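You operate a simulated robot arm through the tools that you are given. There is no shell and no other tool. Be economical: measure what you need, move in short steps, check, and stop when the job is done.

The job below is to be done with a simulated robot arm. You get a single attempt, and the scene is never put back.

## Task
Fetch the white sign and set it on the grid of the hot parts rack. Take the green bottle from the clear stretch of ledge between the stands and leave it on the top of the mould bench. Take the neck ring labelled "14" from the ledge by section a and put it on the stand top. Put the jar on the top of the narrow bench. Press the white button three times. Put the white band rod on the ledge by section c. Take the blue band rod and put it on the ledge past section b. The order is free. Set down upright: white sign, green bottle, jar.

The check looks at the end state, three seconds after you hand in, the way a careful person would. Anything else that was tipped, shoved, dropped, spilled or broken makes it a failure.

## Robot
A 7-joint arm with a vacuum gripper on a trunk, on a base that drives. Base frame: it is fixed to the floor where the robot stands at the start and does not move with it; the origin is under the middle of the robot, x ahead of it, y to its left, z up; the surface under the hand at the start is at about z = 900. Readings come in mm, rad, newtons and seconds.
Its first joint turns from -2.601 to 2.601 rad. Places, roughly: blue band rod [-1500, 1000, 1000]; green bottle [750, 0, 1000]; grid of the hot parts rack (32x17 cm) [4120, 700, 800]; jar [-500, -1000, 1000]; ledge by section C (111x22 cm) [-1120, -1440, 900]; ledge past section B (80x22 cm) [-360, -880, 900]; neck ring [1000, 250, 1000]; stand top (29x17 cm) [2280, -3300, 840]; top of the mould bench [3900, 1200, 900]; top of the narrow bench (15x21 cm) [3420, -580, 880]; white band rod [-1750, 750, 1000]; white button [-1300, 600, 900]; white sign [750, 0, 1000]. Payload 1.06 kg.
Tool frame: the origin (TCP) lies in the middle of the cups' lips, and z points out of the cups. The gripper has 1 cup of 24 mm across, covering 24 by 24 mm (tool x, y); the bellows give 8 mm. With the vacuum on, a cup seals on a smooth face that it is pressed against (1 to 4 N); it does not hold porous or soft things. The pull reaches 23 N.
Orientation is told as [roll, pitch, yaw] about the base's x, y, z axes, in that order, counted from this pose: with the cups facing straight down, the tool's x points along the base's -x, its y along +y and its z along -z.

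## Interface
- The arm moves only by the tool move_arm. Its argument "steps" is a list of rows, each a list of 6 numbers: the shift along the tool's x, y, z in mm, then the turn, a rotation vector about the tool's x, y, z in rad. In form: [[x, y, z, ax, ay, az], ...]. A call has 1 to 12 rows; each row shifts and turns the commanded pose from where the row before left it, along the tool's axes as they then stand. "vacuum" is the vacuum: 1 switches it on, 0 off, set as the call begins (left out, the last holds). A row lasts 0.2 s, in which the tool goes at most 50 mm and 0.15 rad; a call with a longer step from one row to the next is refused whole, and so is a gripper value outside its range. Where a pose cannot be reached the arm comes as near as it can. A force on the tool above 40 N (or 10 N above the force at the start of the call, whichever is more), or a blocked arm, ends the call early, and 0.2 s more pass. The pull builds up within a second once a cup has sealed. Time passes only in rows, and 0.2 s behind the last, so rows that do not move give it time. The reply holds the time, the measured pose of the TCP, the force on the tool along the base axes and the pull of the vacuum, in the units named above and with some noise, with the torque about the TCP (base axes, N m) and any sound that the robot's microphone picked up.
- Cameras (640 x 400 px; columns grow to the right, rows downward): "scene" is now at [9.7, 181.3, 1556.3]; the picture's right is [0.19, -0.98, -0.00], its down [-0.91, -0.18, -0.36] and it looks along [0.36, 0.07, -0.93] (base axes); focal length 214 px, centre (320, 200). "wrist" rides on the gripper at [78, 19, -96] in the tool frame; the picture's right is [-0.24, 0.97, 0.00], its down [-0.71, -0.17, -0.69] and it looks along [-0.67, -0.16, 0.73] (tool axes); focal length 243 px, centre (320, 200). There is no depth. A picture from a camera that has moved, and an enlarged one, comes with that camera's place and axes in the base frame and with its lens.
- camera(camera): a new picture of that camera. It takes no simulated time.
- raise_lower(by): slides the trunk up (or, below 0, down) by that many mm; the arm and the scene camera ride with it, the base frame stays. It gives what a move gives, with no picture.
- roll_base(legs): drives the robot by 1 to 6 legs, each [ahead, turn to the left] in mm and rad, along the robot's own axes; the way and the turn of a leg run together, so that a leg with both is an arc; at most 1500 mm and 3.142 rad a leg. The arm and the cameras ride along, it lands a little off, and it stops where it bumps. It gives what a move gives.
- pan_tilt(pan, tilt): turns the head with the scene camera to pan (to the left, within 2.705 rad either way) and tilt (down, from -0.506 to 1.204), counted from straight ahead of the robot. It gives what a move gives.
- enlarge(camera, box): a new picture of the part [left, top, right, bottom] of that camera's present view, enlarged. It takes no simulated time.
- sign_off(): hands the job in; it is judged then, once.

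Work in short steps. Places have to be worked out from the pictures, the camera data and where the tool is seen: move nearer, look again, correct. Check each grasp and each placing, and mend what went wrong. You have 196 turns and 162 pictures in all, those below and enlarged ones among them. Switch the vacuum off and draw the arm clear of the work before you hand the job in, unless the task says otherwise; then end with one line.

The tools are called as name(argument=value, ...) on one line, values as JSON. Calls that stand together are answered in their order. move_arm: Moves the arm, as the interface text tells. Its arguments: {"type":"object","properties":{"steps":{"type":"array","items":{"type":"array","items":{"type":"number"}}},"vacuum":{"type":"number"}},"required":["steps"]} The other tools are called the same way: raise_lower (by) slides the trunk up or down; roll_base (legs) drives the base; pan_tilt (pan, tilt) turns the head that bears the scene camera; camera (camera) takes a picture; enlarge (camera, box) takes an enlarged picture of a part of a camera's view; sign_off () hands the job in.

At the start:

```text
clock: 0.0
ee_pos: [-134.3, -695.8, 1245.0]
orientation: [0.0, 0.0, 0.001]
ft_force: [0.3, -0.4, 0.2]
torque: [0.01, 0.03, -0.02]
pull: 0.1
trunk travel left (down, up): [-650.0, 60.0]
robot x, y, heading: [-4.3, 4.4, 0.002]
head pan, tilt: [0.195, 1.201]
```

scene: 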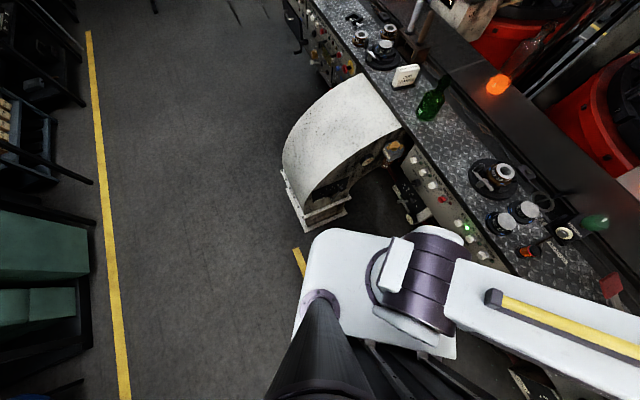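
wrist: 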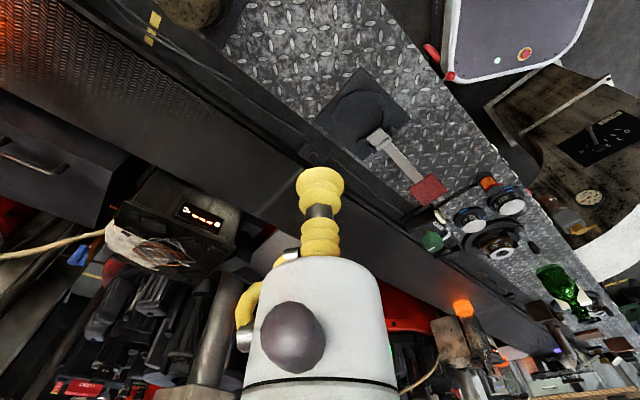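

I'll begin by surveying the surroundings with the head camera before moving anything.

pan_tilt(pan=0.0, tilt=0.6)

camera(camera="scene")

pan_tilt(pan=1.8, tilt=0.5)

camera(camera="scene")

pan_tilt(pan=-1.8, tilt=0.5)

camera(camera="scene")

```text
clock: 1.0
ee_pos: [-134.5, -696.9, 1246.0]
orientation: [0.0, 0.002, 0.0]
ft_force: [-0.1, 0.6, -0.4]
torque: [-0.03, -0.03, 0.0]
pull: 0.0
trunk travel left (down, up): [-650.0, 60.0]
robot x, y, heading: [-1.5, 2.5, -0.001]
head pan, tilt: [0.0, 0.6]
```

```text
159 pictures are left
camera scene: at [43.2, 170.4, 1600.8], right [0.0, -1.0, 0.0], down [-0.57, 0.0, -0.82], along [0.82, 0.0, -0.57], focal length 214 px, centre (320, 200)
```

scene: 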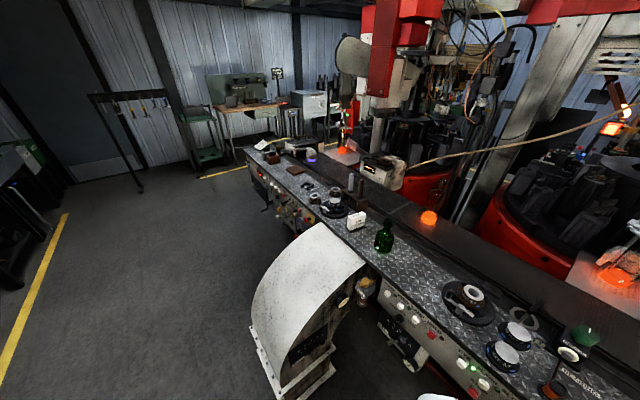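

```text
clock: 2.8
ee_pos: [-134.7, -696.2, 1245.7]
orientation: [0.0, 0.001, -0.001]
ft_force: [0.0, 0.6, 0.4]
torque: [0.01, 0.0, -0.04]
pull: 0.1
trunk travel left (down, up): [-650.0, 60.0]
robot x, y, heading: [1.2, -2.9, 0.001]
head pan, tilt: [1.799, 0.499]
```

```text
158 pictures are left
camera scene: at [-65.7, 259.0, 1610.0], right [0.97, 0.23, 0.0], down [0.11, -0.47, -0.88], along [-0.2, 0.86, -0.48], focal length 214 px, centre (320, 200)
```

scene: 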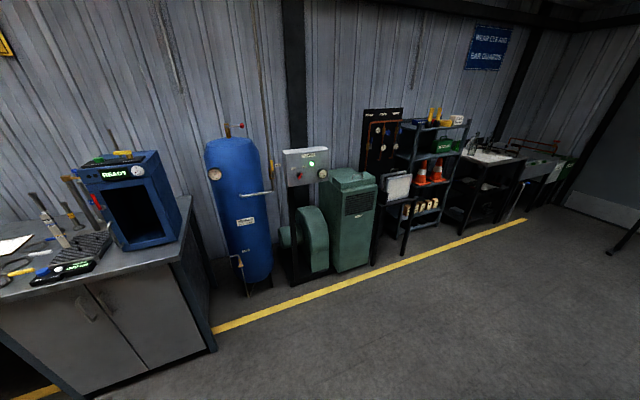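

```text
clock: 5.8
ee_pos: [-132.8, -696.4, 1245.4]
orientation: [0.001, 0.0, 0.001]
ft_force: [-0.1, 0.0, -0.1]
torque: [0.0, 0.03, -0.02]
pull: 0.0
trunk travel left (down, up): [-650.0, 60.0]
robot x, y, heading: [-0.7, 0.1, -0.002]
head pan, tilt: [-1.799, 0.499]
```

```text
157 pictures are left
camera scene: at [-65.8, 81.7, 1610.0], right [-0.97, 0.23, 0.0], down [0.11, 0.47, -0.88], along [-0.2, -0.86, -0.48], focal length 214 px, centre (320, 200)
```

scene: 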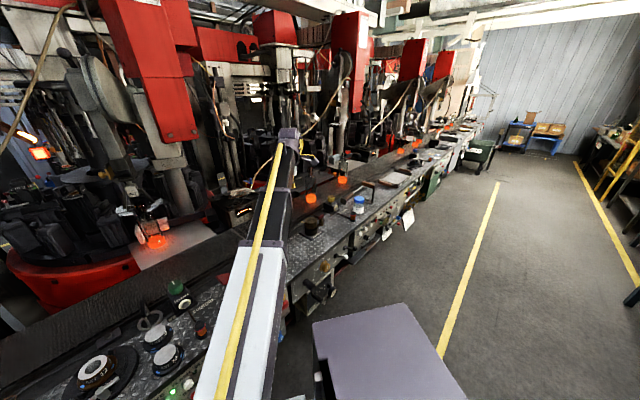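

The oven bench with the rods is behind-left, and the ledge runs diagonally in front. I'll enlarge the forward view for the ledge details and the far benches.

pan_tilt(pan=0.1, tilt=0.4)

enlarge(camera="scene", box=[180, 80, 440, 243])

pan_tilt(pan=-0.5, tilt=0.9)

enlarge(camera="scene", box=[100, 0, 420, 200])

pan_tilt(pan=2.5, tilt=0.5)

camera(camera="scene")

```text
clock: 7.7
ee_pos: [-135.4, -696.4, 1245.6]
orientation: [0.0, 0.0, 0.0]
ft_force: [-0.5, 0.4, 0.3]
torque: [0.0, 0.0, 0.03]
pull: 0.0
trunk travel left (down, up): [-650.0, 60.0]
robot x, y, heading: [-2.4, -1.4, 0.003]
head pan, tilt: [0.099, 0.4]
```

```text
2.45 times, centred on (310, 162) of scene
camera zoom: at [47.0, 179.5, 1619.1], right [0.1, -1.0, 0.0], down [-0.39, -0.04, -0.92], along [0.92, 0.09, -0.39], focal length 526 px, centre (344, 294)
```

zoom: 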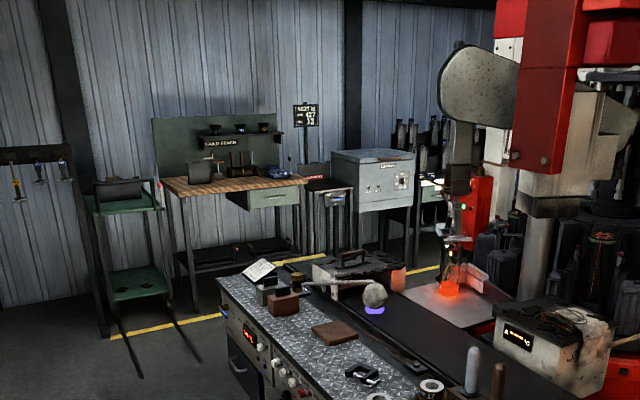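

```text
clock: 8.7
ee_pos: [-133.8, -695.5, 1246.4]
orientation: [0.0, -0.001, 0.001]
ft_force: [-0.1, -0.3, -0.3]
torque: [0.01, -0.02, -0.01]
pull: 0.0
trunk travel left (down, up): [-650.0, 60.0]
robot x, y, heading: [-0.9, -2.1, 0.003]
head pan, tilt: [-0.499, 0.901]
```

```text
2.00 times, centred on (260, 100) of scene
camera zoom: at [21.2, 134.3, 1576.2], right [-0.48, -0.88, 0.0], down [-0.69, 0.37, -0.62], along [0.55, -0.3, -0.78], focal length 429 px, centre (440, 400)
```

zoom: 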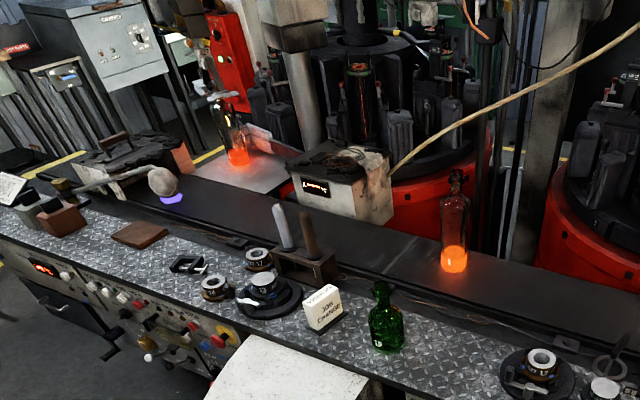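

```text
clock: 11.3
ee_pos: [-136.4, -697.8, 1245.3]
orientation: [-0.001, 0.0, -0.001]
ft_force: [-0.1, -1.1, -0.4]
torque: [0.04, 0.0, -0.06]
pull: 0.0
trunk travel left (down, up): [-650.0, 60.0]
robot x, y, heading: [0.6, 2.3, 0.001]
head pan, tilt: [2.499, 0.499]
```

```text
154 pictures are left
camera scene: at [-118.0, 224.9, 1610.0], right [0.6, 0.8, 0.0], down [0.38, -0.29, -0.88], along [-0.7, 0.53, -0.48], focal length 214 px, centre (320, 200)
```

scene: 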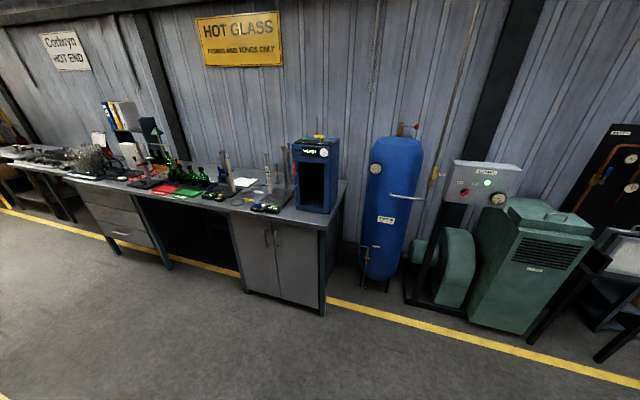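

Now a closer look at the sign, bottle and rings on the ledge.

pan_tilt(pan=0.0, tilt=0.9)

camera(camera="scene")

enlarge(camera="scene", box=[290, 80, 450, 180])

```text
clock: 13.5
ee_pos: [-134.9, -696.6, 1246.2]
orientation: [0.001, 0.001, 0.001]
ft_force: [-0.7, -0.2, 0.9]
torque: [0.02, -0.02, 0.01]
pull: 0.0
trunk travel left (down, up): [-650.0, 60.0]
robot x, y, heading: [1.2, 1.3, 0.004]
head pan, tilt: [0.0, 0.901]
```

```text
153 pictures are left
camera scene: at [30.3, 170.4, 1576.1], right [0.0, -1.0, 0.0], down [-0.78, 0.0, -0.62], along [0.62, 0.0, -0.78], focal length 214 px, centre (320, 200)
```

scene: 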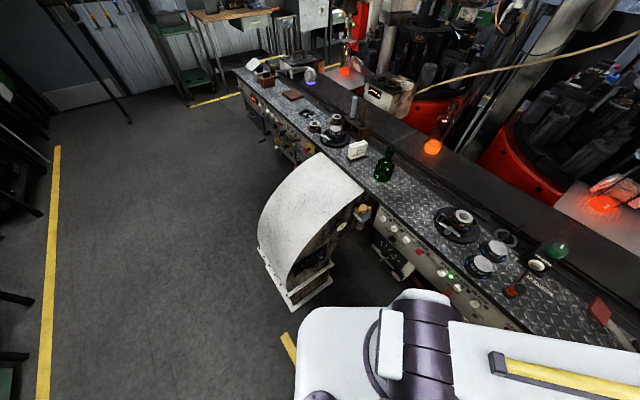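

```text
4.00 times, centred on (370, 130) of scene
camera zoom: at [30.3, 170.4, 1576.1], right [0.0, -1.0, 0.0], down [-0.78, 0.0, -0.62], along [0.62, 0.0, -0.78], focal length 858 px, centre (120, 480)
```

zoom: 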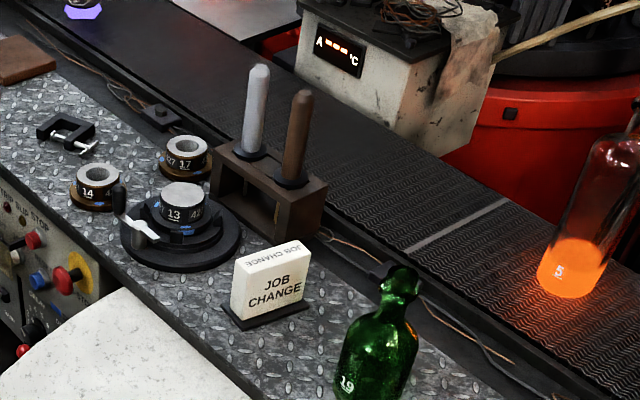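

The sign is near (823,-4), the bottle near (715,-110) and ring 14 near (1027,203). I'll swing the arm high along an arc toward the sign.

move_arm(steps=[[-48, 6, 0, 0, 0, 0], [-48, 6, 0, 0, 0, 0], [-48, 6, 0, 0, 0, 0], [-48, 6, 0, 0, 0, 0], [-48, 6, 0, 0, 0, 0], [-48, 6, 0, 0, 0, 0], [-48, 6, 0, 0, 0, 0], [-48, 6, 0, 0, 0, 0], [-48, 6, 0, 0, 0, 0], [-33, 32, 0, 0, 0, 0], [-33, 32, 0, 0, 0, 0], [-33, 32, 0, 0, 0, 0]])

move_arm(steps=[[-33, 32, 0, 0, 0, 0], [-33, 32, 0, 0, 0, 0], [-33, 32, 0, 0, 0, 0], [-33, 32, 0, 0, 0, 0], [-33, 32, 0, 0, 0, 0], [-33, 32, 0, 0, 0, 0], [-10, 42, 0, 0, 0, 0], [-10, 42, 0, 0, 0, 0], [-10, 42, 0, 0, 0, 0], [-10, 42, 0, 0, 0, 0], [-10, 42, 0, 0, 0, 0], [0, 42, 0, 0, 0, 0]])

camera(camera="wrist")

```text
clock: 16.1
ee_pos: [396.4, -545.8, 1246.0]
orientation: [0.0, 0.0, 0.0]
ft_force: [-0.4, -0.6, 0.6]
torque: [0.01, -0.01, 0.02]
pull: 0.1
trunk travel left (down, up): [-650.0, 60.0]
robot x, y, heading: [-1.9, -3.1, -0.003]
head pan, tilt: [0.0, 0.901]
```

```text
clock: 17.6
ee_pos: [592.3, -357.8, 1247.5]
orientation: [-0.003, -0.004, 0.006]
ft_force: [0.8, 0.1, -1.9]
torque: [-0.01, -0.01, -0.01]
pull: 0.0
trunk travel left (down, up): [-650.0, 60.0]
robot x, y, heading: [-1.1, 2.7, 0.005]
head pan, tilt: [0.0, 0.901]
stopped in row 7: the force on the tool passed its limit at 46 N (the readings are from after the stop); the commanded pose is now the measured one
```

```text
151 pictures are left
camera wrist: at [515.0, -338.8, 1341.6], right [0.23, 0.97, 0.0], down [0.71, -0.17, 0.69], along [0.67, -0.16, -0.72], focal length 243 px, centre (320, 200)
```

wrist: 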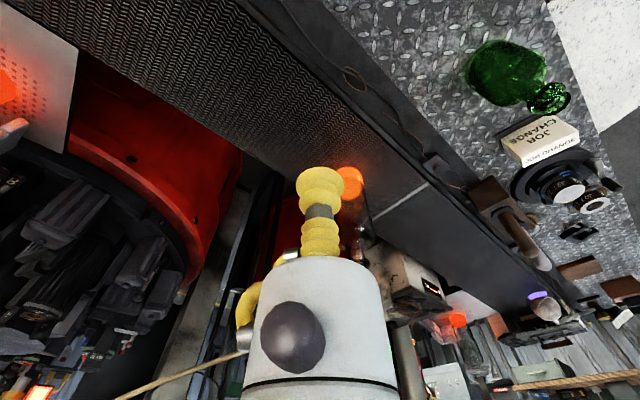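

The arm hit something at (592,-358,1247), so I'll look at it with the scene camera.

pan_tilt(pan=-0.4, tilt=0.5)

camera(camera="scene")

```text
clock: 18.4
ee_pos: [592.5, -356.3, 1246.1]
orientation: [-0.005, -0.006, 0.004]
ft_force: [0.8, -0.3, 0.0]
torque: [-0.02, -0.09, 0.02]
pull: 0.1
trunk travel left (down, up): [-650.0, 60.0]
robot x, y, heading: [0.4, -0.9, -0.002]
head pan, tilt: [-0.4, 0.499]
```

```text
150 pictures are left
camera scene: at [38.8, 135.2, 1609.9], right [-0.39, -0.92, 0.0], down [-0.44, 0.19, -0.88], along [0.81, -0.34, -0.48], focal length 214 px, centre (320, 200)
```

scene: 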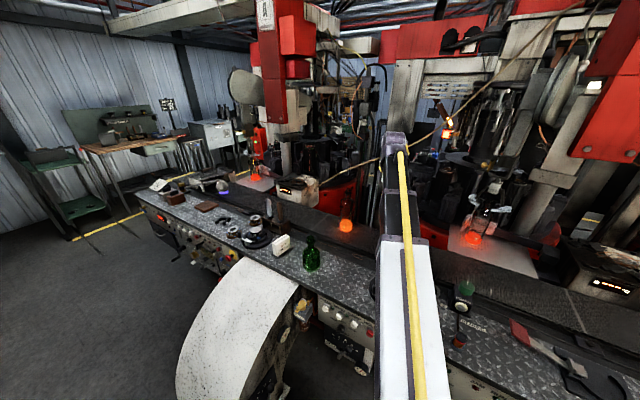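

There is no visible contact, and by triangulation the hose is far away at x≈1200. I'll probe onward with gentler steps.

move_arm(steps=[[0, 10, 0, 0, 0, 0], [0, 15, 0, 0, 0, 0], [0, 20, 0, 0, 0, 0], [0, 20, 0, 0, 0, 0], [0, 20, 0, 0, 0, 0]])

```text
clock: 19.1
ee_pos: [594.6, -334.9, 1246.4]
orientation: [-0.006, -0.009, 0.011]
ft_force: [6.0, 0.1, -9.4]
torque: [-0.3, -0.13, -0.17]
pull: 0.0
trunk travel left (down, up): [-650.0, 60.0]
robot x, y, heading: [2.4, -2.4, -0.0]
head pan, tilt: [-0.4, 0.499]
stopped in row 3: the force on the tool passed its limit at 46 N (the readings are from after the stop); the commanded pose is now the measured one
```

A real contact exists, with the force going +x and down. I'll zoom in on the arm tip.

enlarge(camera="scene", box=[330, 80, 490, 180])

camera(camera="wrist")

```text
4.00 times, centred on (410, 130) of scene
camera zoom: at [38.7, 134.8, 1610.0], right [-0.39, -0.92, 0.0], down [-0.44, 0.19, -0.88], along [0.81, -0.34, -0.48], focal length 858 px, centre (-40, 480)
```

zoom: 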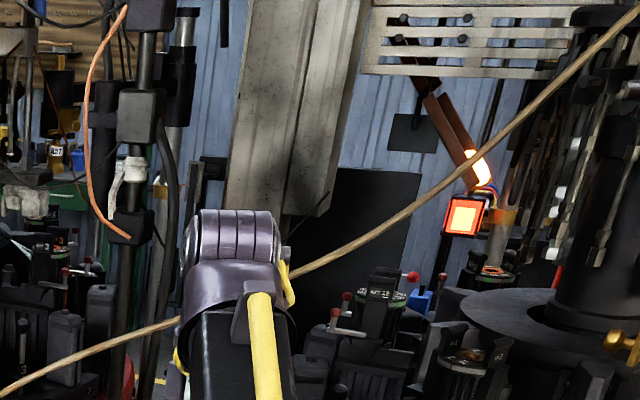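

```text
148 pictures are left
camera wrist: at [516.1, -316.6, 1340.6], right [0.22, 0.97, 0.0], down [0.7, -0.16, 0.69], along [0.68, -0.16, -0.72], focal length 243 px, centre (320, 200)
```

wrist: 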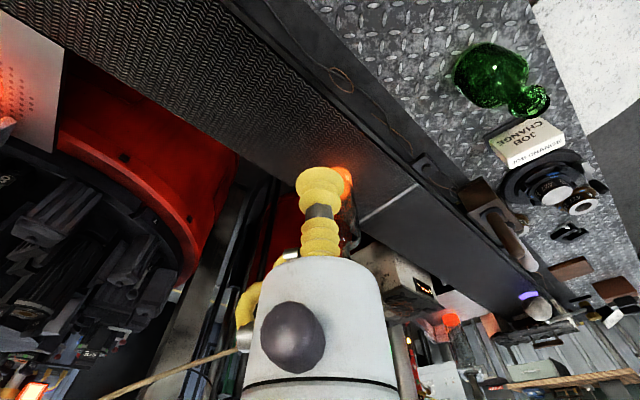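

The contact is most likely self-collision of the wrist camera bracket with the forearm, because yaw stayed fixed while joint 1 turned. I'll back off and rotate the tool yaw by +1.57.

move_arm(steps=[[0, -20, 0, 0, 0, 0], [0, 0, 0, 0, 0, -0.15], [0, 0, 0, 0, 0, -0.15], [0, 0, 0, 0, 0, -0.15], [0, 0, 0, 0, 0, -0.15], [0, 0, 0, 0, 0, -0.15], [0, 0, 0, 0, 0, -0.15], [0, 0, 0, 0, 0, -0.15], [0, 0, 0, 0, 0, -0.15], [0, 0, 0, 0, 0, -0.15], [0, 0, 0, 0, 0, -0.15], [0, 0, 0, 0, 0, -0.071]])

camera(camera="wrist")

```text
clock: 21.7
ee_pos: [594.3, -355.9, 1244.9]
orientation: [-0.011, 0.008, 1.583]
ft_force: [-0.3, -0.7, -0.3]
torque: [-0.02, 0.0, -0.02]
pull: 0.0
trunk travel left (down, up): [-650.0, 60.0]
robot x, y, heading: [-0.7, 0.4, -0.0]
head pan, tilt: [-0.4, 0.499]
```

```text
147 pictures are left
camera wrist: at [576.3, -433.1, 1342.1], right [-0.97, 0.22, -0.01], down [0.16, 0.71, 0.68], along [0.16, 0.66, -0.73], focal length 243 px, centre (320, 200)
```

wrist: 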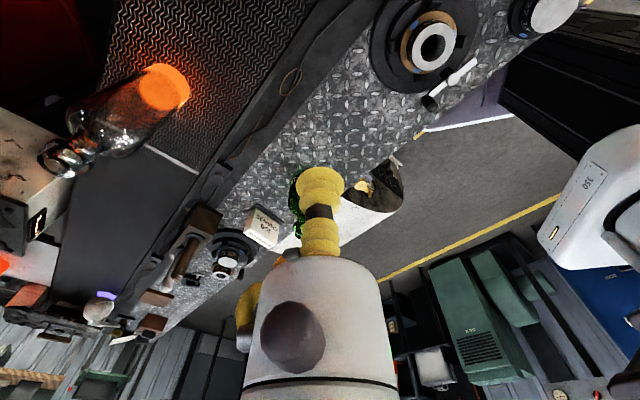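

The bracket is clear now. I'll move nearer to the sign for a close look.

move_arm(steps=[[-26, -33, 16, 0, 0, 0], [-26, -33, 16, 0, 0, 0], [-26, -33, 16, 0, 0, 0], [-26, -33, 16, 0, 0, 0], [-26, -33, 16, 0, 0, 0], [-26, -33, 16, 0, 0, 0]])

camera(camera="wrist")

```text
clock: 23.1
ee_pos: [791.5, -197.1, 1150.8]
orientation: [-0.011, 0.007, 1.58]
ft_force: [-0.1, 0.0, 0.2]
torque: [-0.01, -0.01, 0.01]
pull: 0.1
trunk travel left (down, up): [-650.0, 60.0]
robot x, y, heading: [-2.0, 1.3, -0.002]
head pan, tilt: [-0.4, 0.499]
```

```text
146 pictures are left
camera wrist: at [773.9, -274.9, 1246.6], right [-0.97, 0.23, -0.01], down [0.16, 0.71, 0.68], along [0.16, 0.66, -0.73], focal length 243 px, centre (320, 200)
```

wrist: 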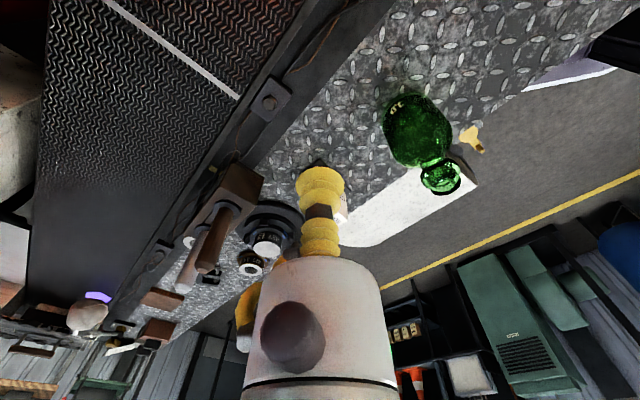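

The sign hides behind the gripper. I'll enlarge the bottle and move a bit to see the sign.

enlarge(camera="wrist", box=[360, 75, 520, 215])

move_arm(steps=[[0, -40, 0, 0, 0, 0], [0, -40, 0, 0, 0, 0], [-30, 0, 15, 0, 0, 0], [-30, 0, 15, 0, 0, 0]])

camera(camera="wrist")

```text
2.86 times, centred on (440, 145) of wrist
camera zoom: at [773.9, -274.9, 1246.6], right [-0.97, 0.23, -0.01], down [0.16, 0.71, 0.68], along [0.16, 0.66, -0.73], focal length 693 px, centre (-23, 357)
```

zoom: 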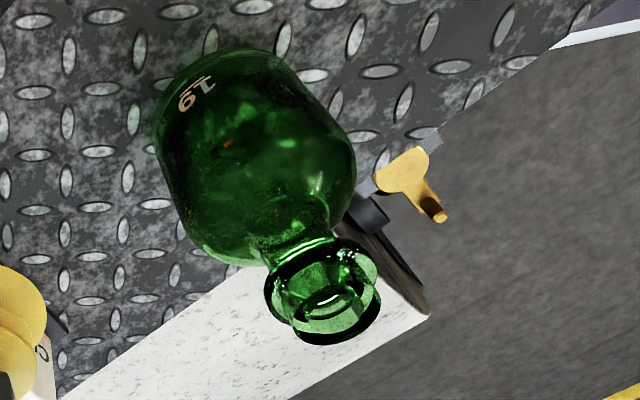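

```text
clock: 24.1
ee_pos: [870.1, -136.3, 1120.8]
orientation: [-0.01, 0.007, 1.581]
ft_force: [0.2, -0.4, -0.7]
torque: [0.01, 0.01, -0.04]
pull: 0.1
trunk travel left (down, up): [-650.0, 60.0]
robot x, y, heading: [1.6, 0.5, 0.003]
head pan, tilt: [-0.4, 0.499]
```

```text
144 pictures are left
camera wrist: at [852.7, -214.1, 1216.9], right [-0.97, 0.23, -0.01], down [0.16, 0.71, 0.68], along [0.16, 0.66, -0.73], focal length 243 px, centre (320, 200)
```

wrist: 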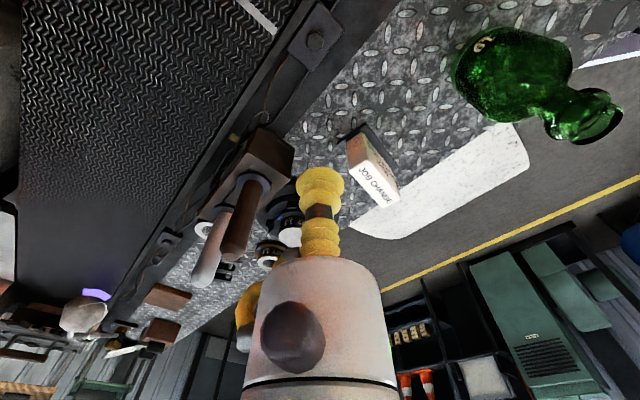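

Now the sign's top is visible; I'll enlarge it.

enlarge(camera="wrist", box=[320, 110, 448, 230])

```text
3.33 times, centred on (384, 170) of wrist
camera zoom: at [852.7, -214.1, 1216.9], right [-0.97, 0.23, -0.01], down [0.16, 0.71, 0.68], along [0.16, 0.66, -0.73], focal length 809 px, centre (107, 300)
```

zoom: 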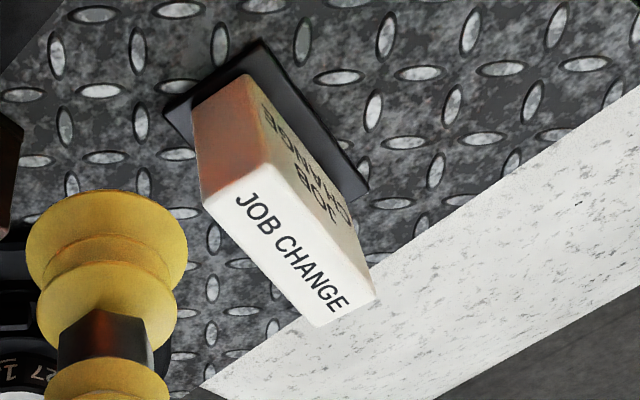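

The sign's top is flat, about 25×80 mm at z≈977, centred near (831,-6). The cup is 24 mm, so I'll try the top grip with careful centring, moving just above it first.

move_arm(steps=[[-26, 7.5, 10, 0, 0, 0], [-26, 7.5, 20, 0, 0, 0], [-26, 7.5, 25, 0, 0, 0], [-26, 7.5, 25, 0, 0, 0], [-26, 7.5, 25, 0, 0, 0], [0, 0, 0, 0, 0, 0]])

enlarge(camera="wrist", box=[260, 110, 388, 230])

```text
clock: 25.5
ee_pos: [832.9, -7.9, 1016.9]
orientation: [-0.01, 0.007, 1.582]
ft_force: [-0.1, 0.7, 0.2]
torque: [0.04, 0.01, 0.01]
pull: 0.1
trunk travel left (down, up): [-650.0, 60.0]
robot x, y, heading: [-2.6, 0.0, 0.0]
head pan, tilt: [-0.4, 0.499]
```

```text
3.33 times, centred on (324, 170) of wrist
camera zoom: at [815.0, -84.9, 1111.6], right [-0.97, 0.23, -0.01], down [0.16, 0.71, 0.68], along [0.16, 0.66, -0.73], focal length 809 px, centre (307, 300)
```

zoom: 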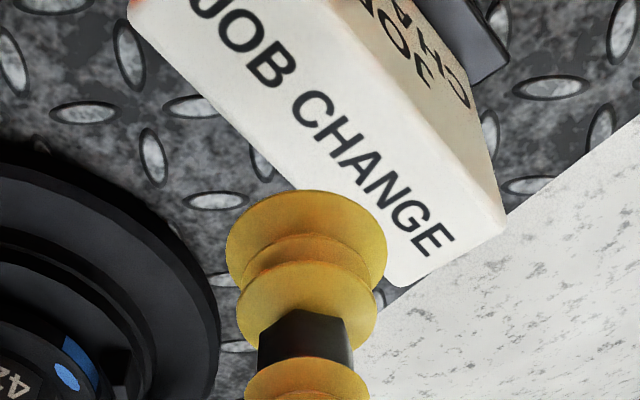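

The view agrees: the top centre is (830.3,-5.0) at z≈977. I'll correct by 3 mm and descend with the vacuum on.

move_arm(steps=[[-2.9, 2.6, 10, 0, 0, 0], [0, 0, 14, 0, 0, 0], [0, 0, 10, 0, 0, 0], [0, 0, 4, 0, 0, 0], [0, 0, 3, 0, 0, 0], [0, 0, 1, 0, 0, 0], [0, 0, 0, 0, 0, 0], [0, 0, 0, 0, 0, 0]], vacuum=1)

```text
clock: 27.3
ee_pos: [830.6, -5.0, 974.8]
orientation: [-0.009, 0.008, 1.583]
ft_force: [5.1, 0.0, 14.9]
torque: [0.07, 0.06, 0.03]
pull: 22.9
trunk travel left (down, up): [-650.0, 60.0]
robot x, y, heading: [-2.8, 0.8, -0.003]
head pan, tilt: [-0.4, 0.499]
```

Sealed with a pull of 22.9 N. I'll lift straight up.

move_arm(steps=[[0, 0, -5, 0, 0, 0], [0, 0, -15, 0, 0, 0], [0, 0, -30, 0, 0, 0], [0, 0, -40, 0, 0, 0], [0, 0, -40, 0, 0, 0], [0, 0, -40, 0, 0, 0], [0, 0, 0, 0, 0, 0]])

camera(camera="wrist")

```text
clock: 28.9
ee_pos: [829.0, -4.0, 1143.6]
orientation: [-0.008, 0.008, 1.582]
ft_force: [-0.1, 0.1, -1.6]
torque: [-0.03, 0.0, -0.01]
pull: 22.6
trunk travel left (down, up): [-650.0, 60.0]
robot x, y, heading: [0.8, -1.5, -0.002]
head pan, tilt: [-0.4, 0.499]
```

```text
141 pictures are left
camera wrist: at [811.6, -81.3, 1238.6], right [-0.97, 0.23, -0.01], down [0.16, 0.71, 0.68], along [0.16, 0.66, -0.73], focal length 243 px, centre (320, 200)
```

wrist: 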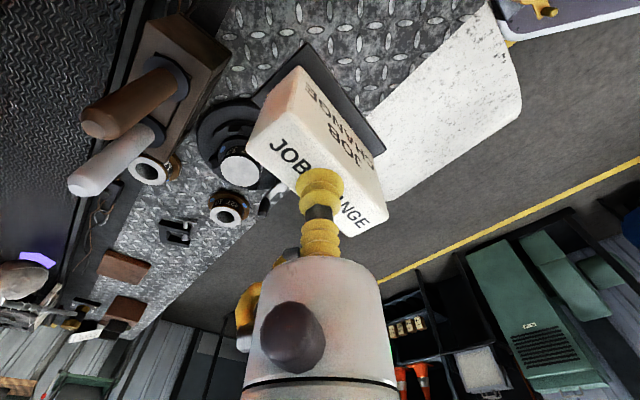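

The sign is held (about 1.6 N). I'll drive around the chute along the aisle: turn left, get clear, then go parallel to the ledge.

roll_base(legs=[[0, 1.9], [500, 0], [0, -1.207]])

pan_tilt(pan=0.0, tilt=0.5)

camera(camera="scene")

```text
clock: 39.4
ee_pos: [467.6, 1008.6, 1142.8]
orientation: [-0.009, 0.007, 2.292]
ft_force: [-0.7, 0.0, -0.7]
torque: [0.03, 0.02, -0.01]
pull: 22.5
trunk travel left (down, up): [-650.0, 60.0]
robot x, y, heading: [-163.8, 471.3, 0.713]
head pan, tilt: [-0.4, 0.499]
```

```text
clock: 40.2
ee_pos: [468.4, 1008.2, 1143.1]
orientation: [-0.01, 0.01, 2.291]
ft_force: [-0.4, -0.7, -1.8]
torque: [0.02, -0.02, 0.03]
pull: 22.6
trunk travel left (down, up): [-650.0, 60.0]
robot x, y, heading: [-165.2, 471.0, 0.712]
head pan, tilt: [0.0, 0.499]
```

```text
140 pictures are left
camera scene: at [-239.6, 630.0, 1610.0], right [0.65, -0.76, 0.0], down [-0.36, -0.31, -0.88], along [0.67, 0.57, -0.48], focal length 214 px, centre (320, 200)
```

scene: 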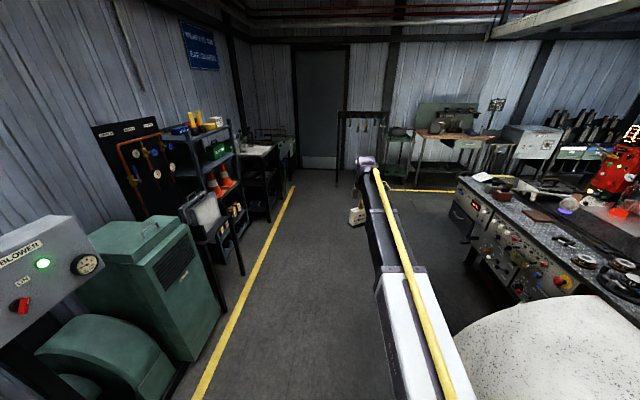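

The aisle ahead is clear. I'll drive on past the ledge end.

roll_base(legs=[[1500, 0], [700, 0], [0, -0.7]])

camera(camera="scene")

```text
clock: 53.0
ee_pos: [2342.9, 1922.5, 1142.7]
orientation: [-0.009, 0.008, 1.596]
ft_force: [-0.6, -0.7, -1.5]
torque: [-0.02, 0.01, 0.0]
pull: 23.6
trunk travel left (down, up): [-650.0, 60.0]
robot x, y, heading: [1516.7, 1912.8, 0.014]
head pan, tilt: [0.0, 0.499]
```

```text
139 pictures are left
camera scene: at [1557.3, 2084.9, 1610.0], right [0.01, -1.0, 0.0], down [-0.48, -0.01, -0.88], along [0.88, 0.01, -0.48], focal length 214 px, centre (320, 200)
```

scene: 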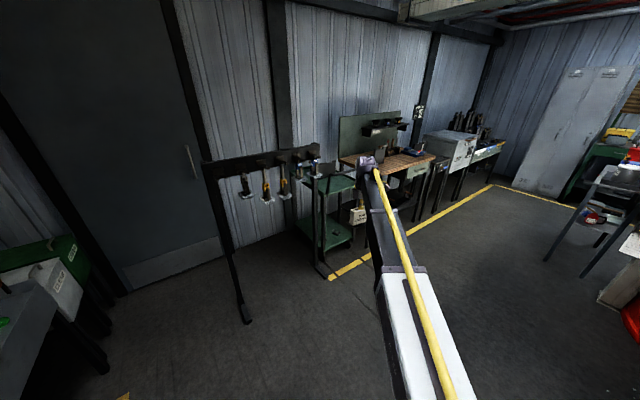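

I'll enlarge the far row to identify the rack, mould bench and narrow bench.

enlarge(camera="scene", box=[340, 90, 500, 190])

enlarge(camera="scene", box=[480, 60, 640, 300])

```text
4.00 times, centred on (420, 140) of scene
camera zoom: at [1557.3, 2084.9, 1610.0], right [0.01, -1.0, 0.0], down [-0.48, -0.01, -0.88], along [0.88, 0.01, -0.48], focal length 858 px, centre (-80, 440)
```

zoom: 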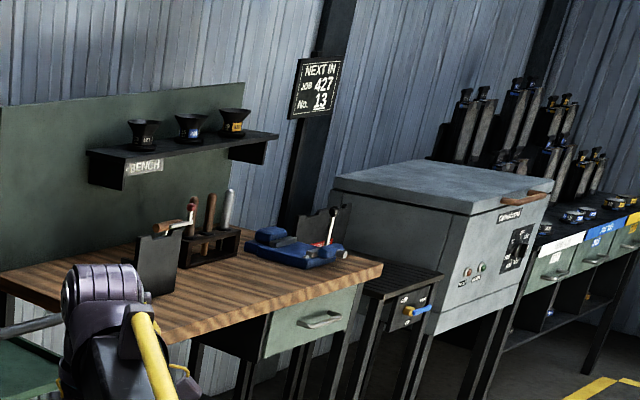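

```text
1.67 times, centred on (560, 180) of scene
camera zoom: at [1557.3, 2084.9, 1610.0], right [0.01, -1.0, 0.0], down [-0.48, -0.01, -0.88], along [0.88, 0.01, -0.48], focal length 358 px, centre (-80, 233)
```

zoom: 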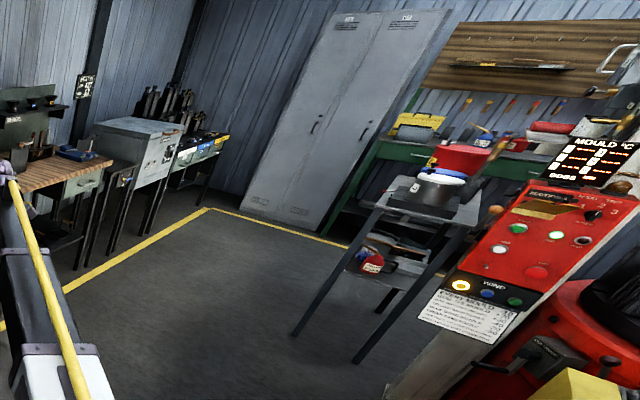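

The slatted dark table between the mould bench and furnace is the rack. I'll drive toward it partway and look again.

roll_base(legs=[[0, -0.694], [1400, 0]])

camera(camera="scene")

camera(camera="wrist")

```text
clock: 61.9
ee_pos: [3257.1, 519.0, 1142.2]
orientation: [-0.01, 0.006, 0.911]
ft_force: [-0.4, -0.6, -1.0]
torque: [0.01, 0.0, -0.01]
pull: 22.6
trunk travel left (down, up): [-650.0, 60.0]
robot x, y, heading: [2609.0, 1037.2, -0.668]
head pan, tilt: [0.0, 0.499]
```

```text
136 pictures are left
camera scene: at [2750.7, 1143.6, 1610.0], right [-0.62, -0.78, 0.0], down [-0.38, 0.3, -0.88], along [0.69, -0.55, -0.48], focal length 214 px, centre (320, 200)
```

scene: 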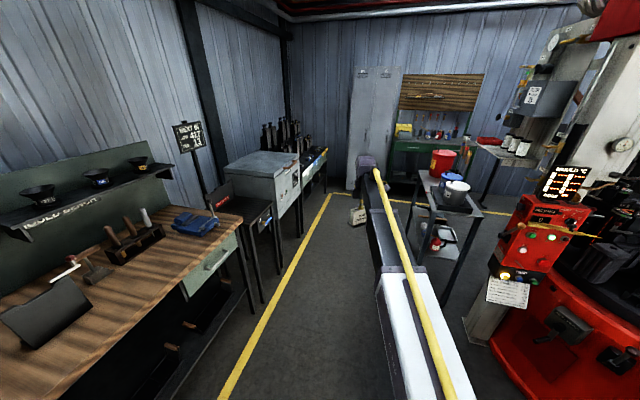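

```text
135 pictures are left
camera wrist: at [3194.7, 470.9, 1238.2], right [-0.62, 0.78, -0.01], down [0.57, 0.46, 0.68], along [0.54, 0.42, -0.73], focal length 243 px, centre (320, 200)
```

wrist: 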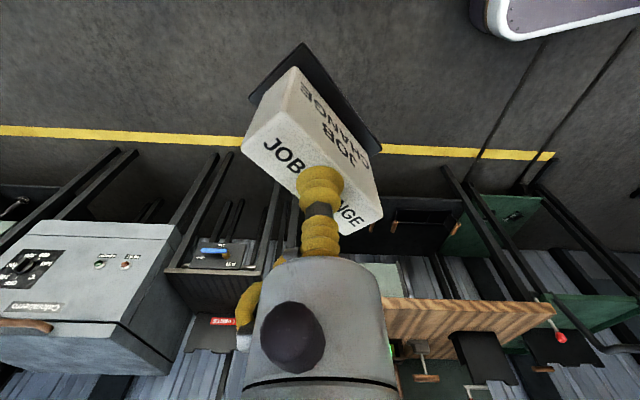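

The rack centre is near (4100,703) with its 32 cm edge along (.57,-.82), and the narrow bench is the stand with the buckets. I'll retract and raise the arm before driving on to the rack.

move_arm(steps=[[0, 40, -30, 0, 0, 0], [0, 40, -30, 0, 0, 0], [0, 40, -30, 0, 0, 0], [0, 30, -20, 0, 0, 0]])

roll_base(legs=[[0, -0.071], [1120, 0], [0, 1.346]])

camera(camera="scene")

camera(camera="wrist")

```text
clock: 62.9
ee_pos: [3137.1, 614.3, 1252.5]
orientation: [-0.011, 0.006, 0.911]
ft_force: [-0.1, -0.3, -0.5]
torque: [0.0, 0.0, 0.03]
pull: 22.6
trunk travel left (down, up): [-650.0, 60.0]
robot x, y, heading: [2607.2, 1035.3, -0.672]
head pan, tilt: [0.0, 0.499]
```

```text
clock: 72.3
ee_pos: [3992.0, 666.3, 1251.5]
orientation: [-0.01, 0.008, 2.183]
ft_force: [0.6, -0.9, -1.6]
torque: [-0.03, -0.01, 0.0]
pull: 23.1
trunk travel left (down, up): [-650.0, 60.0]
robot x, y, heading: [3432.3, 286.0, 0.605]
head pan, tilt: [0.0, 0.499]
```

```text
134 pictures are left
camera scene: at [3372.1, 452.4, 1609.9], right [0.57, -0.82, 0.0], down [-0.39, -0.27, -0.88], along [0.72, 0.5, -0.48], focal length 214 px, centre (320, 200)
```

scene: 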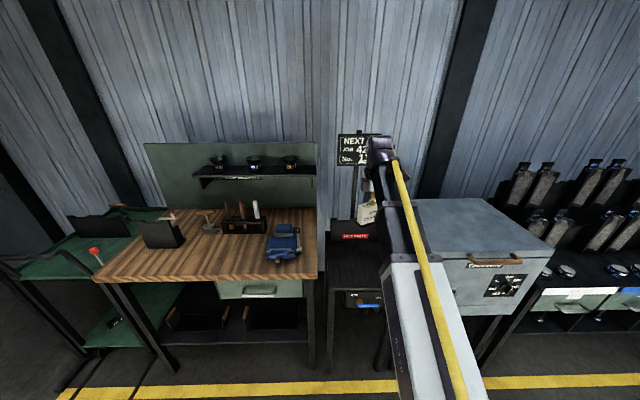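

```text
133 pictures are left
camera wrist: at [4022.1, 591.5, 1346.5], right [-0.93, -0.37, -0.01], down [-0.28, 0.68, 0.68], along [-0.24, 0.64, -0.73], focal length 243 px, centre (320, 200)
```

wrist: 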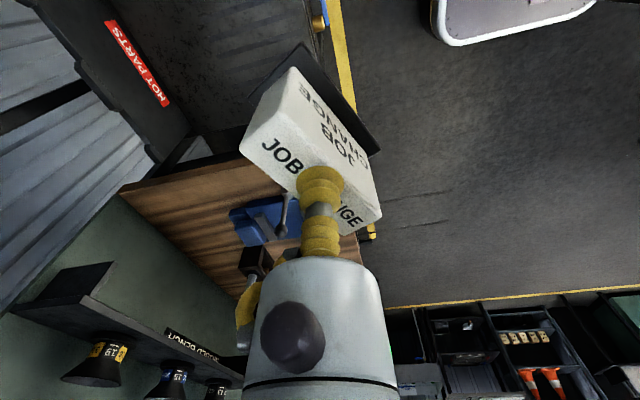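

I need the grid uncovered in the scene view, so I'll shift the arm right and enlarge.

move_arm(steps=[[45, 0, 0, 0, 0, 0], [45, 0, 0, 0, 0, 0], [45, 0, 0, 0, 0, 0], [45, 0, 0, 0, 0, 0]])

enlarge(camera="scene", box=[300, 200, 428, 300])

camera(camera="wrist")

```text
clock: 73.3
ee_pos: [4097.3, 520.0, 1251.6]
orientation: [-0.011, 0.007, 2.184]
ft_force: [-0.1, -0.2, -1.3]
torque: [0.0, -0.02, 0.0]
pull: 22.8
trunk travel left (down, up): [-650.0, 60.0]
robot x, y, heading: [3429.8, 288.4, 0.604]
head pan, tilt: [0.0, 0.499]
```

```text
4.00 times, centred on (364, 250) of scene
camera zoom: at [3372.5, 452.0, 1610.0], right [0.57, -0.82, 0.0], down [-0.39, -0.27, -0.88], along [0.72, 0.5, -0.48], focal length 858 px, centre (144, 0)
```

zoom: 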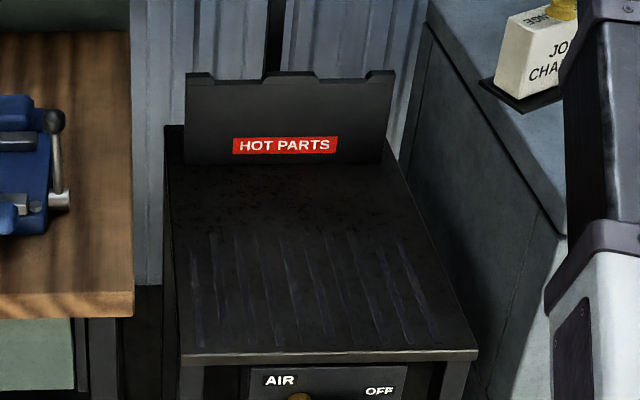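

```text
131 pictures are left
camera wrist: at [4126.3, 445.0, 1347.2], right [-0.93, -0.37, -0.01], down [-0.28, 0.68, 0.68], along [-0.24, 0.64, -0.73], focal length 243 px, centre (320, 200)
```

wrist: 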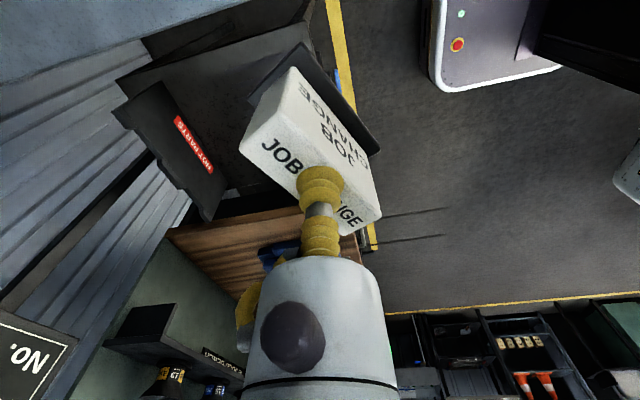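

The grid's centre comes out at about (4112,707). I'll align the sign with the grid, move over it and start descending.

move_arm(steps=[[0, 0, 0, 0, 0, 0.125], [0, 0, 0, 0, 0, 0.125], [0, 0, 0, 0, 0, 0.125], [0, 0, 0, 0, 0, 0.114], [-46, -9.5, 0, 0, 0, 0], [-46, -9.5, 0, 0, 0, 0], [-46, -9.5, 0, 0, 0, 0], [-46, -9.5, 0, 0, 0, 0], [0, 0, 45, 0, 0, 0], [0, 0, 45, 0, 0, 0], [0, 0, 45, 0, 0, 0], [0, 0, 0, 0, 0, 0]])

enlarge(camera="scene", box=[300, 160, 460, 300])

camera(camera="wrist")

```text
clock: 75.9
ee_pos: [4112.8, 706.7, 1115.2]
orientation: [-0.013, 0.002, 1.695]
ft_force: [0.2, -0.6, -1.5]
torque: [0.01, 0.02, -0.03]
pull: 23.0
trunk travel left (down, up): [-650.0, 60.0]
robot x, y, heading: [3430.9, 287.8, 0.606]
head pan, tilt: [0.0, 0.499]
```

```text
2.86 times, centred on (380, 230) of scene
camera zoom: at [3372.4, 452.4, 1610.0], right [0.57, -0.82, 0.0], down [-0.39, -0.27, -0.88], along [0.72, 0.5, -0.48], focal length 613 px, centre (149, 114)
```

zoom: 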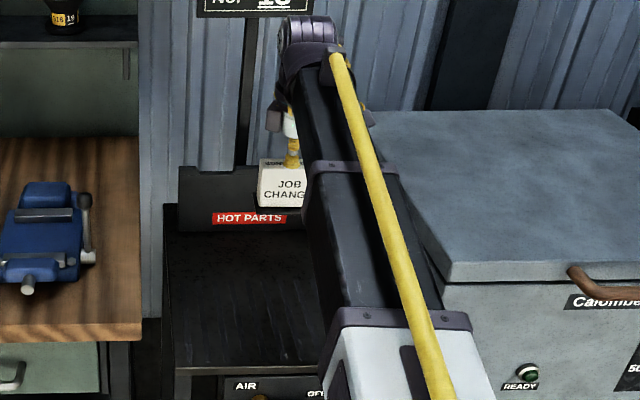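

```text
129 pictures are left
camera wrist: at [4103.3, 627.1, 1210.8], right [-0.99, 0.11, -0.01], down [0.07, 0.72, 0.69], along [0.09, 0.68, -0.73], focal length 243 px, centre (320, 200)
```

wrist: 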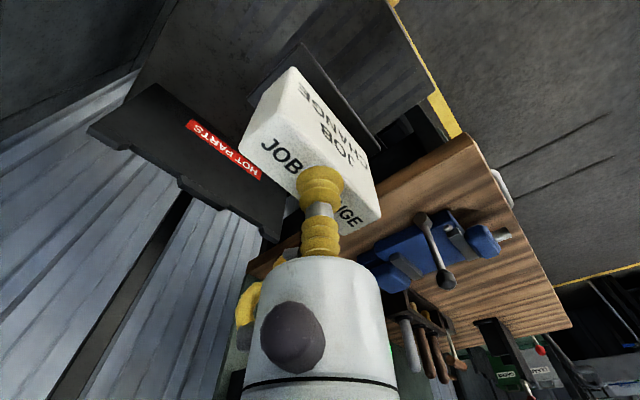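

Alignment is good. I'll descend to just above the expected contact height.

move_arm(steps=[[0, 0, 40, 0, 0, 0], [0, 0, 40, 0, 0, 0], [0, 0, 40, 0, 0, 0], [0, 0, 40, 0, 0, 0], [0, 0, 40, 0, 0, 0], [0, 0, 15, 0, 0, 0], [0, 0, 10, 0, 0, 0], [0, 0, 0, 0, 0, 0]])

camera(camera="wrist")

```text
clock: 77.7
ee_pos: [4115.4, 707.4, 891.1]
orientation: [-0.012, -0.001, 1.694]
ft_force: [0.4, -0.2, -1.9]
torque: [0.01, 0.0, -0.02]
pull: 22.7
trunk travel left (down, up): [-650.0, 60.0]
robot x, y, heading: [3426.9, 285.9, 0.603]
head pan, tilt: [0.0, 0.499]
```

```text
128 pictures are left
camera wrist: at [4106.6, 626.6, 986.3], right [-0.99, 0.11, -0.01], down [0.07, 0.72, 0.69], along [0.09, 0.68, -0.73], focal length 243 px, centre (320, 200)
```

wrist: 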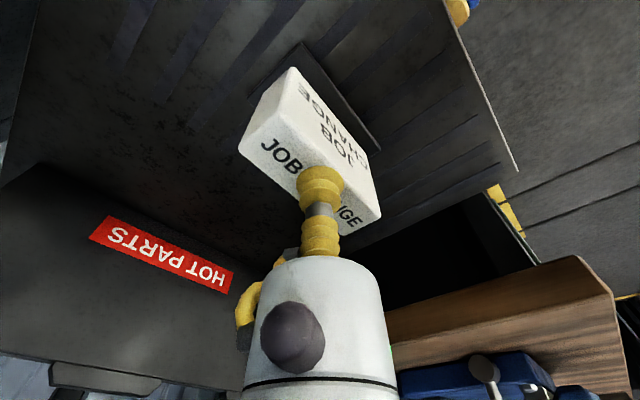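

The sign is over the slats. I'll lower in small steps and watch the force.

move_arm(steps=[[0, 0, 4, 0, 0, 0], [0, 0, 4, 0, 0, 0], [0, 0, 2, 0, 0, 0], [0, 0, 0, 0, 0, 0]])

```text
clock: 78.7
ee_pos: [4115.3, 706.9, 881.5]
orientation: [-0.012, 0.001, 1.695]
ft_force: [0.1, 0.0, -0.9]
torque: [-0.03, 0.0, 0.02]
pull: 22.7
trunk travel left (down, up): [-650.0, 60.0]
robot x, y, heading: [3428.6, 290.5, 0.605]
head pan, tilt: [0.0, 0.499]
```

No contact yet, so I'll continue in 2 mm steps.

move_arm(steps=[[0, 0, 2, 0, 0, 0], [0, 0, 2, 0, 0, 0], [0, 0, 0, 0, 0, 0]])

move_arm(steps=[[0, 0, 2, 0, 0, 0], [0, 0, 2, 0, 0, 0], [0, 0, 0, 0, 0, 0]])

```text
clock: 79.5
ee_pos: [4115.6, 707.7, 877.6]
orientation: [-0.012, 0.003, 1.695]
ft_force: [-0.9, 0.1, -1.3]
torque: [0.02, -0.03, 0.0]
pull: 22.3
trunk travel left (down, up): [-650.0, 60.0]
robot x, y, heading: [3427.0, 285.3, 0.604]
head pan, tilt: [0.0, 0.499]
```

```text
clock: 80.3
ee_pos: [4114.7, 706.3, 875.3]
orientation: [-0.013, -0.001, 1.694]
ft_force: [4.9, 0.6, 16.7]
torque: [0.05, 0.06, 0.03]
pull: 23.1
trunk travel left (down, up): [-650.0, 60.0]
robot x, y, heading: [3429.7, 286.1, 0.603]
head pan, tilt: [0.0, 0.499]
```

Contact at z≈875. I'll relieve slightly, release and lift.

move_arm(steps=[[0, 0, -1.2, 0, 0, 0], [0, 0, 0, 0, 0, 0]])

move_arm(steps=[[0, 0, 0, 0, 0, 0], [0, 0, 0, 0, 0, 0], [0, 0, 0, 0, 0, 0], [0, 0, -2, 0, 0, 0], [0, 0, -5, 0, 0, 0], [0, 0, -20, 0, 0, 0], [0, 0, -40, 0, 0, 0], [0, 0, -40, 0, 0, 0], [0, 0, -40, 0, 0, 0], [0, 0, -40, 0, 0, 0], [0, 0, -40, 0, 0, 0]], vacuum=0)

camera(camera="wrist")

```text
clock: 80.9
ee_pos: [4114.4, 706.5, 875.1]
orientation: [-0.011, 0.0, 1.695]
ft_force: [1.4, -0.2, 3.5]
torque: [0.03, 0.04, 0.02]
pull: 23.0
trunk travel left (down, up): [-650.0, 60.0]
robot x, y, heading: [3429.4, 285.6, 0.605]
head pan, tilt: [0.0, 0.499]
```

```text
clock: 83.3
ee_pos: [4114.7, 705.9, 1104.0]
orientation: [-0.013, -0.001, 1.695]
ft_force: [0.2, -0.1, 0.1]
torque: [0.02, 0.01, 0.0]
pull: 0.0
trunk travel left (down, up): [-650.0, 60.0]
robot x, y, heading: [3430.8, 287.2, 0.603]
head pan, tilt: [0.0, 0.499]
```

```text
127 pictures are left
camera wrist: at [4104.6, 625.3, 1198.9], right [-0.99, 0.11, -0.01], down [0.07, 0.72, 0.69], along [0.09, 0.68, -0.73], focal length 243 px, centre (320, 200)
```

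wrist: 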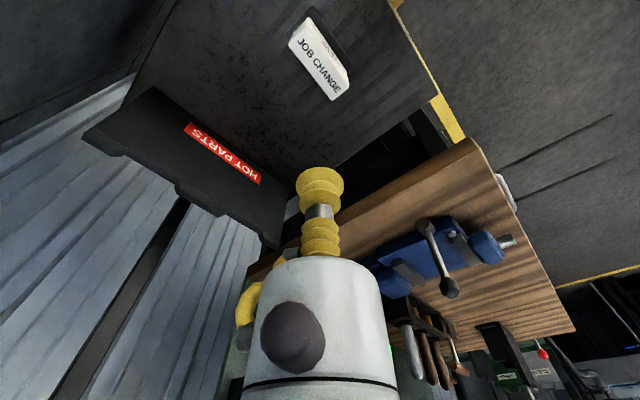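

The sign stands on the grid. Before leaving I'll raise and retract the arm and look at the narrow bench and the mould bench top.

move_arm(steps=[[10, 40, -30, 0, 0, 0], [10, 40, -30, 0, 0, 0], [10, 40, -30, 0, 0, 0], [0, 0, 0, 0, 0, 0]])

pan_tilt(pan=-2.2, tilt=0.7)

camera(camera="scene")

pan_tilt(pan=0.5, tilt=0.7)

camera(camera="scene")

```text
refused: row 1 steps farther than a row can; nothing moved
```

```text
clock: 85.4
ee_pos: [4114.0, 705.7, 1102.0]
orientation: [-0.011, 0.002, 1.695]
ft_force: [-0.1, 0.4, 0.5]
torque: [-0.01, -0.05, -0.02]
pull: 0.2
trunk travel left (down, up): [-650.0, 60.0]
robot x, y, heading: [3433.2, 285.3, 0.597]
head pan, tilt: [-2.201, 0.7]
```

```text
126 pictures are left
camera scene: at [3295.0, 315.7, 1592.3], right [-1.0, 0.03, 0.0], down [0.02, 0.64, -0.77], along [-0.02, -0.76, -0.64], focal length 214 px, centre (320, 200)
```

scene: 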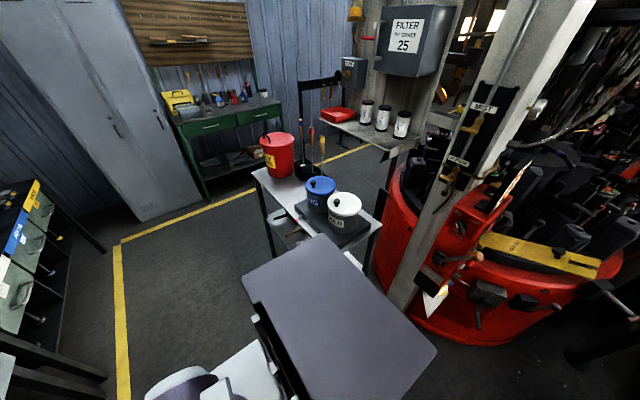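

```text
clock: 87.8
ee_pos: [4114.3, 705.2, 1102.2]
orientation: [-0.011, 0.002, 1.696]
ft_force: [-0.7, 0.8, 0.1]
torque: [-0.01, 0.01, -0.01]
pull: 0.0
trunk travel left (down, up): [-650.0, 60.0]
robot x, y, heading: [3431.1, 286.9, 0.603]
head pan, tilt: [0.499, 0.7]
```

```text
125 pictures are left
camera scene: at [3335.6, 476.4, 1592.2], right [0.89, -0.45, 0.0], down [-0.29, -0.57, -0.76], along [0.35, 0.68, -0.64], focal length 214 px, centre (320, 200)
```

scene: 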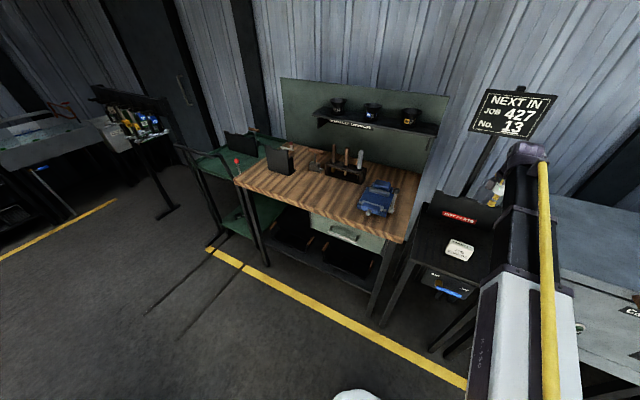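

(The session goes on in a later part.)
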